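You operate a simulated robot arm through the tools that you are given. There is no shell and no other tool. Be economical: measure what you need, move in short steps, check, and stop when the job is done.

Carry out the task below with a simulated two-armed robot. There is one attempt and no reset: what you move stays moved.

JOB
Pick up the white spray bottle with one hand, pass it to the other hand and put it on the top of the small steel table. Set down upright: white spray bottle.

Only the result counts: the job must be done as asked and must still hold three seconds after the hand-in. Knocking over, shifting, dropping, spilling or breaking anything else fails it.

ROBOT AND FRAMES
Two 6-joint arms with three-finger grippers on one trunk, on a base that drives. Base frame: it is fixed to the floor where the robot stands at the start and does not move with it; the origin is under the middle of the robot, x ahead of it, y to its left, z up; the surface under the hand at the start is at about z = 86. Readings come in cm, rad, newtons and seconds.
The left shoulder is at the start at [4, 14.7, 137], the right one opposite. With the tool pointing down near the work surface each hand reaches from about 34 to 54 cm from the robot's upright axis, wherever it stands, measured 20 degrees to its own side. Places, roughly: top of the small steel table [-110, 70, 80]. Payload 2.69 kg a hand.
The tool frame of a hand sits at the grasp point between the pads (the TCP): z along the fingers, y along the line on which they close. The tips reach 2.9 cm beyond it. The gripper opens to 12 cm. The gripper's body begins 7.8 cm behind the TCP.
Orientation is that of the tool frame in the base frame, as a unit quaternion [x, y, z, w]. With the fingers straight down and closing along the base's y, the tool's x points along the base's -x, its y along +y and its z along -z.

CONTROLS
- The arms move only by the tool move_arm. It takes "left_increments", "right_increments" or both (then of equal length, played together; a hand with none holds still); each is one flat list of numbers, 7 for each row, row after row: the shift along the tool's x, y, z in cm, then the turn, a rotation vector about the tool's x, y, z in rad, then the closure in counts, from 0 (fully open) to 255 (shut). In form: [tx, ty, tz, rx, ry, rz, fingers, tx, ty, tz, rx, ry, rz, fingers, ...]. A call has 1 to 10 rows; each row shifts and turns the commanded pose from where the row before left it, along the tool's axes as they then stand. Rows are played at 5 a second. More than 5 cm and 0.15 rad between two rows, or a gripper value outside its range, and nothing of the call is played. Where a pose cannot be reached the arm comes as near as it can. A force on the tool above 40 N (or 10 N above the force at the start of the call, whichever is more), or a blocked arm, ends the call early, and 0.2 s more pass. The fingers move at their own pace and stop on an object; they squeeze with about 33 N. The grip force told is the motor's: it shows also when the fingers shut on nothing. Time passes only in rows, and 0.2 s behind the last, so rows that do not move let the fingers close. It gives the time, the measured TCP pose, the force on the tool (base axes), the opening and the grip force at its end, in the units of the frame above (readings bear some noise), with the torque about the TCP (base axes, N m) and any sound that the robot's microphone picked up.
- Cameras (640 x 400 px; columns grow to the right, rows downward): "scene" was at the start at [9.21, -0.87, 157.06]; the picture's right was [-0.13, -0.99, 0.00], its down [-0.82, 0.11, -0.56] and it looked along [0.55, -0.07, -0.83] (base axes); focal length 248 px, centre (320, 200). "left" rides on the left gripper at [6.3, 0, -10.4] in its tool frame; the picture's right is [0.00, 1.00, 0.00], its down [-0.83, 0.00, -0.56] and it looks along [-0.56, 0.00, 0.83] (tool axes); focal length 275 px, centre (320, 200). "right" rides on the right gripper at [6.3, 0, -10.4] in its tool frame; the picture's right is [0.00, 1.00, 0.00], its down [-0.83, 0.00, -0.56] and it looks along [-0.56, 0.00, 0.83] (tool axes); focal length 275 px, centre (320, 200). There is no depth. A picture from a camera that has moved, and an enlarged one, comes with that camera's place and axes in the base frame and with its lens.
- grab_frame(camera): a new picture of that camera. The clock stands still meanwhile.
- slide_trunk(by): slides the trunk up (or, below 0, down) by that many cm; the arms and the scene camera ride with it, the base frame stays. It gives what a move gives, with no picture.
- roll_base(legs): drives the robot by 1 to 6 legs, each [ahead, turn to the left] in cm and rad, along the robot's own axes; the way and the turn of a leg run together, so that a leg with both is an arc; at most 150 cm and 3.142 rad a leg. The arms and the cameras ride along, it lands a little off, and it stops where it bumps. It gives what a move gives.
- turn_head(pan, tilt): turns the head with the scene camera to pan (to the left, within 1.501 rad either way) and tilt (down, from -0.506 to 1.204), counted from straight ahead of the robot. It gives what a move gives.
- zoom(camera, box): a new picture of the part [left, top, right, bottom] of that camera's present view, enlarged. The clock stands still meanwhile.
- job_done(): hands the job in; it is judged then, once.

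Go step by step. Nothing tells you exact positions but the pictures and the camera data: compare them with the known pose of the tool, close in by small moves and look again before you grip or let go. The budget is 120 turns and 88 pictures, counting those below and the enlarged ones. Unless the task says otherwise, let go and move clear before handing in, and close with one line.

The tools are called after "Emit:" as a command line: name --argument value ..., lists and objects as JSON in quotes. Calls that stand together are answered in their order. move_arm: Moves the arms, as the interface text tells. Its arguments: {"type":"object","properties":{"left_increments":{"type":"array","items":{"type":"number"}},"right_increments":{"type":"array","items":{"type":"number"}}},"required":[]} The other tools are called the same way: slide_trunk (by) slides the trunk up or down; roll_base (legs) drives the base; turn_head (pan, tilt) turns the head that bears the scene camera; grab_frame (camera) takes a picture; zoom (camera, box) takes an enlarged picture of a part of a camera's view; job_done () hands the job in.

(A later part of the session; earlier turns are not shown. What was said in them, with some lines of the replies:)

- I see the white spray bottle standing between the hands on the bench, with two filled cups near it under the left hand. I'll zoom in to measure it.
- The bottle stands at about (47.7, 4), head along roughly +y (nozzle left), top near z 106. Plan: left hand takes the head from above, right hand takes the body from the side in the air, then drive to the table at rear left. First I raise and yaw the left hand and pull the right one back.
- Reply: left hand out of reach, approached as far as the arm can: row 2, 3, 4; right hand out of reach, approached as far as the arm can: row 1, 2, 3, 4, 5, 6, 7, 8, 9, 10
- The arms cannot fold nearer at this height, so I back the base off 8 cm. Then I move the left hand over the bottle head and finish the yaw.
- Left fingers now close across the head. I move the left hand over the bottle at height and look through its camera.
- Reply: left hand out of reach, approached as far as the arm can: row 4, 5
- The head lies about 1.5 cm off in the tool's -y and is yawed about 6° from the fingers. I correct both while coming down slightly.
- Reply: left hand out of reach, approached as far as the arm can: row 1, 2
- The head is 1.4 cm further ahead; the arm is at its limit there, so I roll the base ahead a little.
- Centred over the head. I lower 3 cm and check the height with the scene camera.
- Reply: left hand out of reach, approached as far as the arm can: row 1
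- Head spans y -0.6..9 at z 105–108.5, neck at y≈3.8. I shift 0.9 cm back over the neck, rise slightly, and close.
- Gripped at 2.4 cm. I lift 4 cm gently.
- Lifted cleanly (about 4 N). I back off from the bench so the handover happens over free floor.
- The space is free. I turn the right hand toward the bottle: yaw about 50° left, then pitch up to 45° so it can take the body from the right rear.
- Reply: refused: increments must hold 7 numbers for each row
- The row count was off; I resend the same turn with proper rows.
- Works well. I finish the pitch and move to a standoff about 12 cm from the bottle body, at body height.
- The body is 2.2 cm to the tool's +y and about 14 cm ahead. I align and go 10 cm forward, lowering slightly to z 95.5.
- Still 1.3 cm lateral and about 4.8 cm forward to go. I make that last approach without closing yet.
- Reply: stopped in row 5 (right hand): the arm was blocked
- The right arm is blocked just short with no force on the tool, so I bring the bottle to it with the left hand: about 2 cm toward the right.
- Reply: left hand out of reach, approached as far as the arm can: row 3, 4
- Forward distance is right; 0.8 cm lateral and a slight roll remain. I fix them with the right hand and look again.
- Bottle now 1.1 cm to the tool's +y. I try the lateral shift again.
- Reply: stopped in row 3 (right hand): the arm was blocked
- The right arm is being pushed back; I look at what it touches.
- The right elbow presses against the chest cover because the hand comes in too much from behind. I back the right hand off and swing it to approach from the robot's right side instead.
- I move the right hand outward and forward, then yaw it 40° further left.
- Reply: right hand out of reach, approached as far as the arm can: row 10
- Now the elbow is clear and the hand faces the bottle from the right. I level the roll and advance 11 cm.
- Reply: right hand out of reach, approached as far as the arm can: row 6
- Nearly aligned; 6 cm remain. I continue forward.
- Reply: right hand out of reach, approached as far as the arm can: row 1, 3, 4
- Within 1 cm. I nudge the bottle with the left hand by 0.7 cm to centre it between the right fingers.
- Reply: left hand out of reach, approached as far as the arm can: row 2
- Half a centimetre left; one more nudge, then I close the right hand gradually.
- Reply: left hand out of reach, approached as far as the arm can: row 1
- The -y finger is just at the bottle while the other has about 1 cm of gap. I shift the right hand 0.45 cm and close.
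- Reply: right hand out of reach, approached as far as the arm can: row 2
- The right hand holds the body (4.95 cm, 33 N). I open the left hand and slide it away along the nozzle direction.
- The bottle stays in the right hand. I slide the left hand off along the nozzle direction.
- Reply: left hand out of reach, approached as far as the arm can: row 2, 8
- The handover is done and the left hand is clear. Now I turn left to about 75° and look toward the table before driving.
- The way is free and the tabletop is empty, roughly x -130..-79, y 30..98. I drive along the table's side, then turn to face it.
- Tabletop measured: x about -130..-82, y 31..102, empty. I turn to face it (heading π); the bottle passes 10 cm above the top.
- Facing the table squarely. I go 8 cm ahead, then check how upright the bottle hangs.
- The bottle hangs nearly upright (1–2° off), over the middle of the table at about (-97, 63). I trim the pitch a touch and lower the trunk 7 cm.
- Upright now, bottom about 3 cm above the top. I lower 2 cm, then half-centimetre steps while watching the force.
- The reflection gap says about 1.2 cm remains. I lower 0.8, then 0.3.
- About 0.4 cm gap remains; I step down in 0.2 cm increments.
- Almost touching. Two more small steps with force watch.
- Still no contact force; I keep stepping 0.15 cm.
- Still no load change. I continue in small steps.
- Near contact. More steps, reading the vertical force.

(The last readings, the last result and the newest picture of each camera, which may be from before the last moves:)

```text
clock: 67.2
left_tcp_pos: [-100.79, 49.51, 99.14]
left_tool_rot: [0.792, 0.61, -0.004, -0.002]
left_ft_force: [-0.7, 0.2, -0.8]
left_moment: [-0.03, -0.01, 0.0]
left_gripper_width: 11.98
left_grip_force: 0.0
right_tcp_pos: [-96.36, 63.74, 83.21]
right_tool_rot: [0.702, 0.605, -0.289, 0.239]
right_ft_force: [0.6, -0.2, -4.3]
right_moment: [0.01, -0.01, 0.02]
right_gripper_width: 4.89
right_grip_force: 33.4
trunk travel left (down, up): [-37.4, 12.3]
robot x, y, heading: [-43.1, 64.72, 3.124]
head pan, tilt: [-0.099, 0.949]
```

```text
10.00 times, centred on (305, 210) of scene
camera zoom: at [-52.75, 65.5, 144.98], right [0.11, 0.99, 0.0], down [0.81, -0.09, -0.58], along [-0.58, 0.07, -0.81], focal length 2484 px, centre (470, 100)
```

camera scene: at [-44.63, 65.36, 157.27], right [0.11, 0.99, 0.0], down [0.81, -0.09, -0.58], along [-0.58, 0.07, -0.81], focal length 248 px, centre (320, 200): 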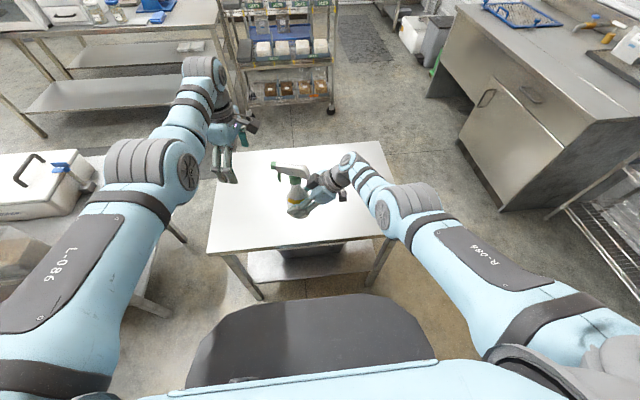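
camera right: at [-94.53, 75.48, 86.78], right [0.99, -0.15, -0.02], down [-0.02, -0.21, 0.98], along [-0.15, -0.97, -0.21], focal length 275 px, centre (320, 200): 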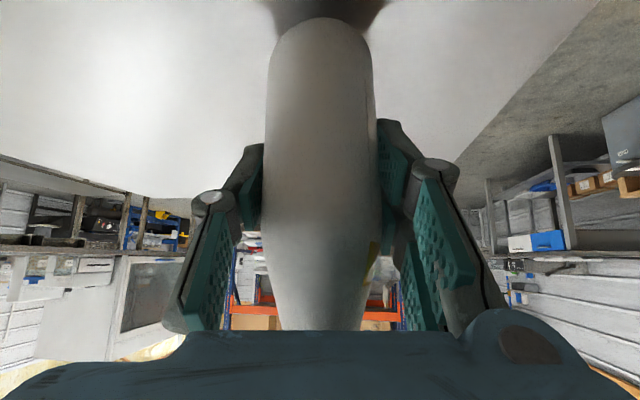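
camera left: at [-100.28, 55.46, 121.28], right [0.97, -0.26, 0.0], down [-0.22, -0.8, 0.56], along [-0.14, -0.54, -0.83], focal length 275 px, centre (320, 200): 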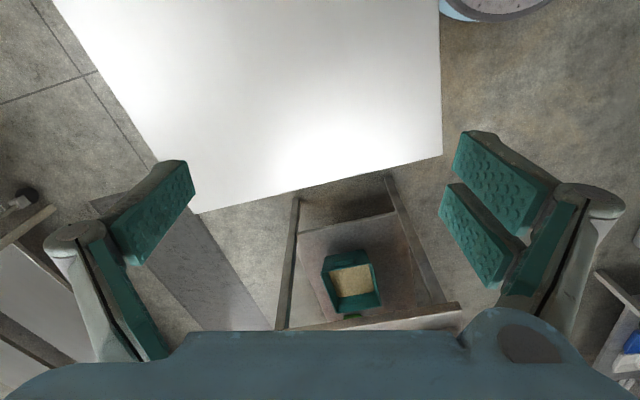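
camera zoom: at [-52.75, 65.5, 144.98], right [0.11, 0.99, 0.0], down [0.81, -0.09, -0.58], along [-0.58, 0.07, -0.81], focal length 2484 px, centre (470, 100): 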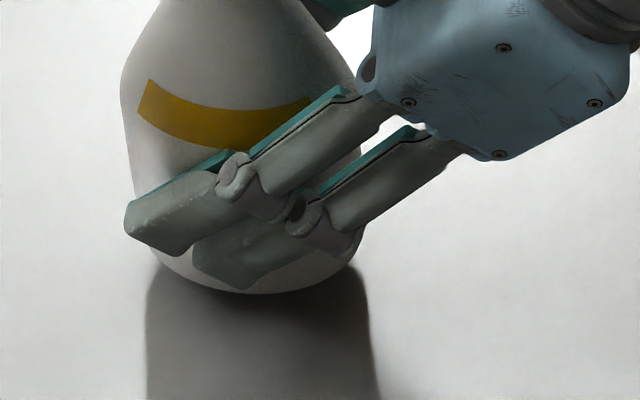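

Perhaps 0.4 cm more. I use the arm itself for the final touch, since it stops on force: four 0.15 cm steps straight down.

Emit:
move_arm --right_increments '[0.105, 0, 0.107, 0, 0, 0, 255, 0.105, 0, 0.107, 0, 0, 0, 255, 0.105, 0, 0.107, 0, 0, 0, 255]'

Emit:
zoom --camera "scene" --box '[280, 190, 330, 230]'

```text
clock: 68.0
left_tcp_pos: [-100.72, 49.49, 99.23]
left_tool_rot: [0.792, 0.61, -0.003, -0.002]
left_ft_force: [-0.2, 1.5, 0.3]
left_moment: [-0.01, 0.01, 0.0]
left_gripper_width: 12.02
left_grip_force: 0.0
right_tcp_pos: [-96.01, 63.93, 83.05]
right_tool_rot: [0.703, 0.604, -0.29, 0.239]
right_ft_force: [0.2, -0.8, -4.3]
right_moment: [-0.01, -0.01, 0.0]
right_gripper_width: 4.9
right_grip_force: 32.4
right hand out of reach, approached as far as the arm can: row 3
trunk travel left (down, up): [-37.4, 12.3]
robot x, y, heading: [-43.66, 64.59, 3.124]
head pan, tilt: [-0.099, 0.949]
```

```text
10.00 times, centred on (305, 210) of scene
camera zoom: at [-52.73, 65.5, 144.98], right [0.11, 0.99, 0.0], down [0.81, -0.09, -0.58], along [-0.58, 0.07, -0.81], focal length 2484 px, centre (470, 100)
```

zoom: 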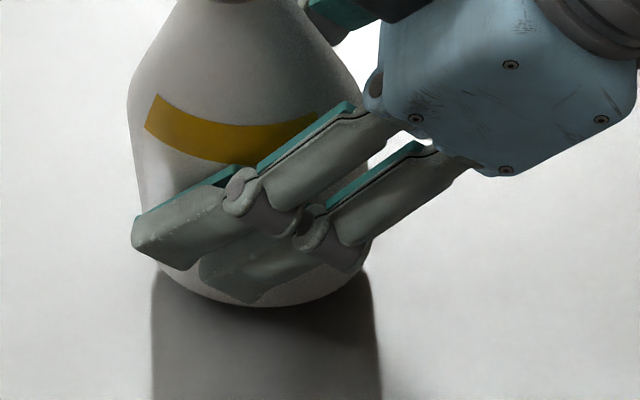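

The arm is at its reach limit, so I go back to the trunk in 0.2 cm steps.

Emit:
slide_trunk --by -0.2

Emit:
slide_trunk --by -0.2

Emit:
zoom --camera "scene" --box '[280, 190, 330, 230]'

```text
clock: 68.5
left_tcp_pos: [-100.69, 49.45, 98.88]
left_tool_rot: [0.793, 0.61, -0.003, -0.002]
left_ft_force: [0.0, 0.5, -0.3]
left_moment: [-0.01, 0.03, -0.03]
left_gripper_width: 11.99
left_grip_force: 0.1
right_tcp_pos: [-96.01, 63.87, 82.62]
right_tool_rot: [0.703, 0.605, -0.289, 0.239]
right_ft_force: [0.5, 0.0, -5.2]
right_moment: [-0.02, 0.03, -0.01]
right_gripper_width: 4.88
right_grip_force: 32.9
trunk travel left (down, up): [-37.2, 12.5]
robot x, y, heading: [-43.32, 64.3, 3.124]
head pan, tilt: [-0.099, 0.949]
```

```text
clock: 69.0
left_tcp_pos: [-100.7, 49.55, 98.76]
left_tool_rot: [0.792, 0.61, -0.003, -0.002]
left_ft_force: [-0.7, 0.6, -0.4]
left_moment: [-0.03, -0.02, 0.04]
left_gripper_width: 11.99
left_grip_force: 0.0
right_tcp_pos: [-96.05, 63.96, 82.55]
right_tool_rot: [0.703, 0.605, -0.288, 0.239]
right_ft_force: [0.1, -0.5, -3.7]
right_moment: [-0.01, -0.03, -0.01]
right_gripper_width: 4.88
right_grip_force: 32.7
trunk travel left (down, up): [-37.0, 12.7]
robot x, y, heading: [-43.53, 64.5, 3.126]
head pan, tilt: [-0.099, 0.949]
```

```text
10.00 times, centred on (305, 210) of scene
camera zoom: at [-52.75, 65.5, 144.57], right [0.11, 0.99, 0.0], down [0.81, -0.09, -0.58], along [-0.58, 0.07, -0.81], focal length 2484 px, centre (470, 100)
```

zoom: 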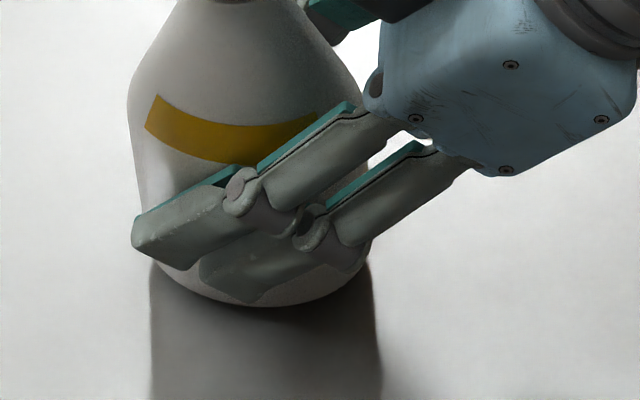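

Still not touching; keep going.

Emit:
slide_trunk --by -0.25

Emit:
slide_trunk --by -0.25

Emit:
zoom --camera "scene" --box '[280, 190, 330, 230]'

```text
clock: 69.5
left_tcp_pos: [-100.73, 49.45, 98.48]
left_tool_rot: [0.792, 0.61, -0.004, -0.002]
left_ft_force: [-0.1, -0.3, -1.6]
left_moment: [0.02, 0.0, 0.01]
left_gripper_width: 12.0
left_grip_force: 0.0
right_tcp_pos: [-95.95, 63.97, 82.24]
right_tool_rot: [0.703, 0.605, -0.289, 0.239]
right_ft_force: [0.3, -0.1, -4.0]
right_moment: [0.0, 0.03, 0.01]
right_gripper_width: 4.85
right_grip_force: 32.6
trunk travel left (down, up): [-36.8, 13.0]
robot x, y, heading: [-43.5, 64.59, 3.126]
head pan, tilt: [-0.099, 0.949]
```

```text
clock: 70.0
left_tcp_pos: [-100.63, 49.4, 98.37]
left_tool_rot: [0.792, 0.611, -0.005, -0.002]
left_ft_force: [0.1, 0.6, 0.2]
left_moment: [0.0, 0.01, 0.02]
left_gripper_width: 12.01
left_grip_force: 0.1
right_tcp_pos: [-95.94, 63.96, 82.1]
right_tool_rot: [0.702, 0.605, -0.29, 0.239]
right_ft_force: [0.5, 1.1, 2.7]
right_moment: [0.13, -0.12, 0.0]
right_gripper_width: 4.89
right_grip_force: 33.4
trunk travel left (down, up): [-36.5, 13.2]
robot x, y, heading: [-43.1, 64.43, 3.127]
head pan, tilt: [-0.099, 0.949]
```

```text
10.00 times, centred on (305, 210) of scene
camera zoom: at [-52.63, 65.51, 144.08], right [0.11, 0.99, 0.0], down [0.81, -0.09, -0.58], along [-0.58, 0.07, -0.81], focal length 2484 px, centre (470, 100)
```

zoom: 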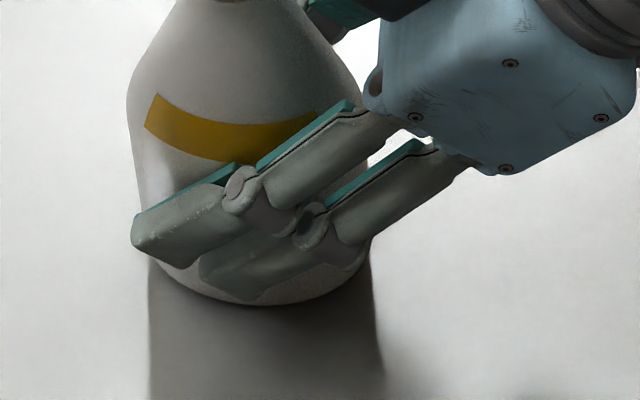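

Contact: the force changed from -4 to +2.7 N. I check uprightness before letting go.

Emit:
zoom --camera "scene" --box '[260, 150, 350, 225]'

Emit:
grab_frame --camera "right"

```text
5.33 times, centred on (305, 188) of scene
camera zoom: at [-52.63, 65.51, 144.08], right [0.11, 0.99, 0.0], down [0.81, -0.09, -0.58], along [-0.58, 0.07, -0.81], focal length 1325 px, centre (400, 267)
```

zoom: 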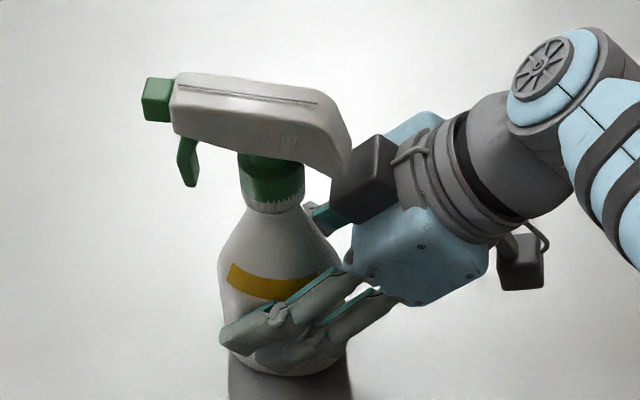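

```text
21 pictures are left
camera right: at [-94.22, 75.63, 85.17], right [0.99, -0.15, -0.02], down [-0.01, -0.21, 0.98], along [-0.15, -0.97, -0.21], focal length 275 px, centre (320, 200)
```

right: 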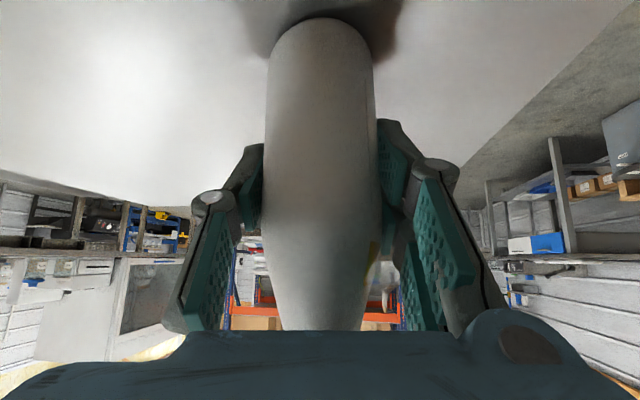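

The bottle stands on the table and is upright within a degree or two. I open the right hand slowly.

Emit:
move_arm --right_increments '[0, 0, 0, 0, 0, 0, 150, 0, 0, 0, 0, 0, 0, 146, 0, 0, 0, 0, 0, 0, 142, 0, 0, 0, 0, 0, 0, 136, 0, 0, 0, 0, 0, 0, 128, 0, 0, 0, 0, 0, 0, 110]'

Emit:
grab_frame --camera "right"

Emit:
zoom --camera "scene" --box '[260, 150, 350, 225]'

```text
clock: 71.4
left_tcp_pos: [-100.67, 49.5, 98.23]
left_tool_rot: [0.792, 0.61, -0.004, -0.002]
left_ft_force: [0.5, -0.4, -0.2]
left_moment: [0.02, 0.01, 0.0]
left_gripper_width: 12.01
left_grip_force: 0.1
right_tcp_pos: [-95.91, 63.96, 82.11]
right_tool_rot: [0.702, 0.605, -0.29, 0.239]
right_ft_force: [-0.5, -0.3, -0.3]
right_moment: [0.0, 0.02, -0.03]
right_gripper_width: 6.81
right_grip_force: 0.2
trunk travel left (down, up): [-36.5, 13.2]
robot x, y, heading: [-43.52, 64.38, 3.13]
head pan, tilt: [-0.099, 0.949]
```

```text
20 pictures are left
camera right: at [-94.21, 75.64, 85.13], right [0.99, -0.15, -0.02], down [-0.01, -0.21, 0.98], along [-0.15, -0.97, -0.21], focal length 275 px, centre (320, 200)
```

right: 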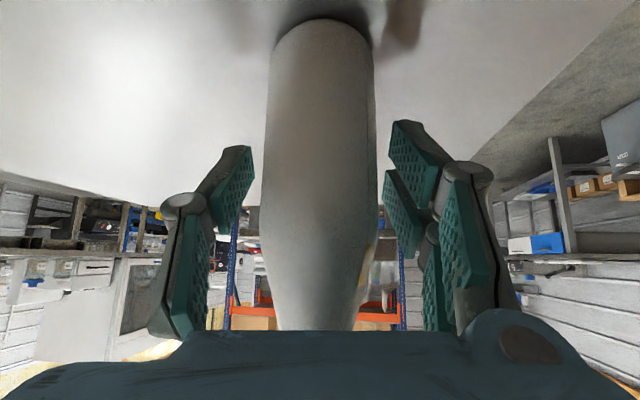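

```text
5.33 times, centred on (305, 188) of scene
camera zoom: at [-52.66, 65.5, 144.08], right [0.11, 0.99, 0.0], down [0.81, -0.09, -0.58], along [-0.58, 0.07, -0.81], focal length 1325 px, centre (400, 267)
```

zoom: 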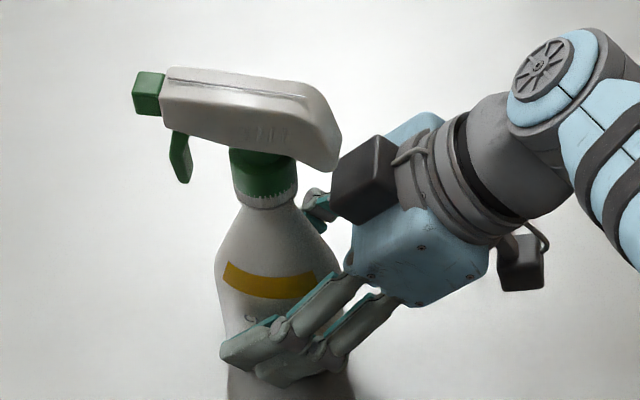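

The bottle stands free. I open fully and withdraw the right hand straight back, horizontally.

Emit:
move_arm --right_increments '[0, 0, 0, 0, 0, 0, 60, 0, 0, 0, 0, 0, 0, 0, 0, 0, 0, 0, 0, 0, 0, 0.72, 0, -0.7, 0, 0, 0, 0, 0.72, 0, -0.7, 0, 0, 0, 0, 1.08, 0, -1.05, 0, 0, 0, 0, 1.44, 0, -1.4, 0, 0, 0, 0, 1.44, 0, -1.4, 0, 0, 0, 0, 1.44, 0, -1.4, 0, 0, 0, 0, 1.44, 0, -1.4, 0, 0, 0, 0]'

Emit:
grab_frame --camera "right"

Emit:
grab_frame --camera "scene"

```text
clock: 73.6
left_tcp_pos: [-100.81, 49.58, 98.28]
left_tool_rot: [0.792, 0.611, -0.004, -0.003]
left_ft_force: [0.3, 0.7, 0.3]
left_moment: [-0.03, 0.03, 0.0]
left_gripper_width: 11.97
left_grip_force: 0.1
right_tcp_pos: [-95.59, 75.31, 81.24]
right_tool_rot: [0.702, 0.605, -0.289, 0.239]
right_ft_force: [-0.1, 0.5, -0.8]
right_moment: [0.01, 0.02, 0.01]
right_gripper_width: 11.99
right_grip_force: 0.1
right hand out of reach, approached as far as the arm can: row 5, 6, 7, 8, 10
trunk travel left (down, up): [-36.5, 13.2]
robot x, y, heading: [-43.26, 64.81, 3.126]
head pan, tilt: [-0.099, 0.949]
```

```text
18 pictures are left
camera right: at [-93.87, 87.06, 84.3], right [0.99, -0.15, -0.02], down [-0.02, -0.21, 0.98], along [-0.15, -0.97, -0.21], focal length 275 px, centre (320, 200)
```

right: 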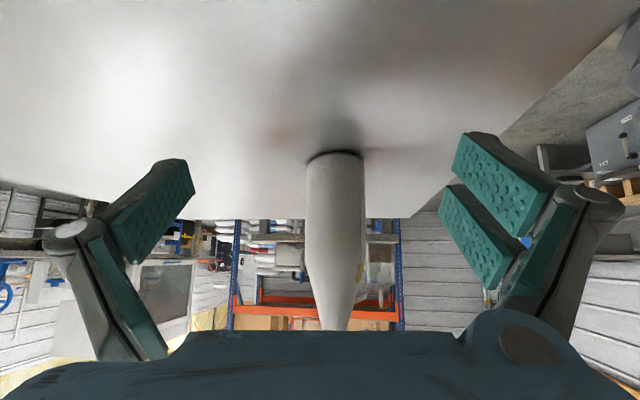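

```text
17 pictures are left
camera scene: at [-52.65, 65.59, 144.08], right [0.11, 0.99, 0.0], down [0.81, -0.09, -0.58], along [-0.58, 0.07, -0.81], focal length 248 px, centre (320, 200)
```

scene: 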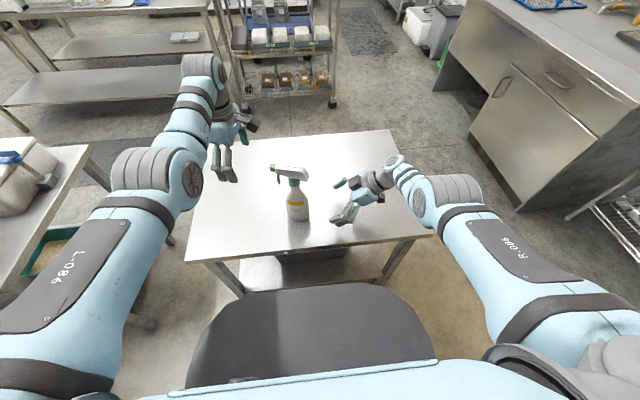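

The bottle stands upright on the steel table and both hands are clear of it, so I hand the job in.

Emit:
job_done

```text
The job is handed in.
```

The white spray bottle was picked up with the left hand, passed to the right hand in the air, and set down upright near the middle of the small steel table; both hands are clear and nothing else was touched.
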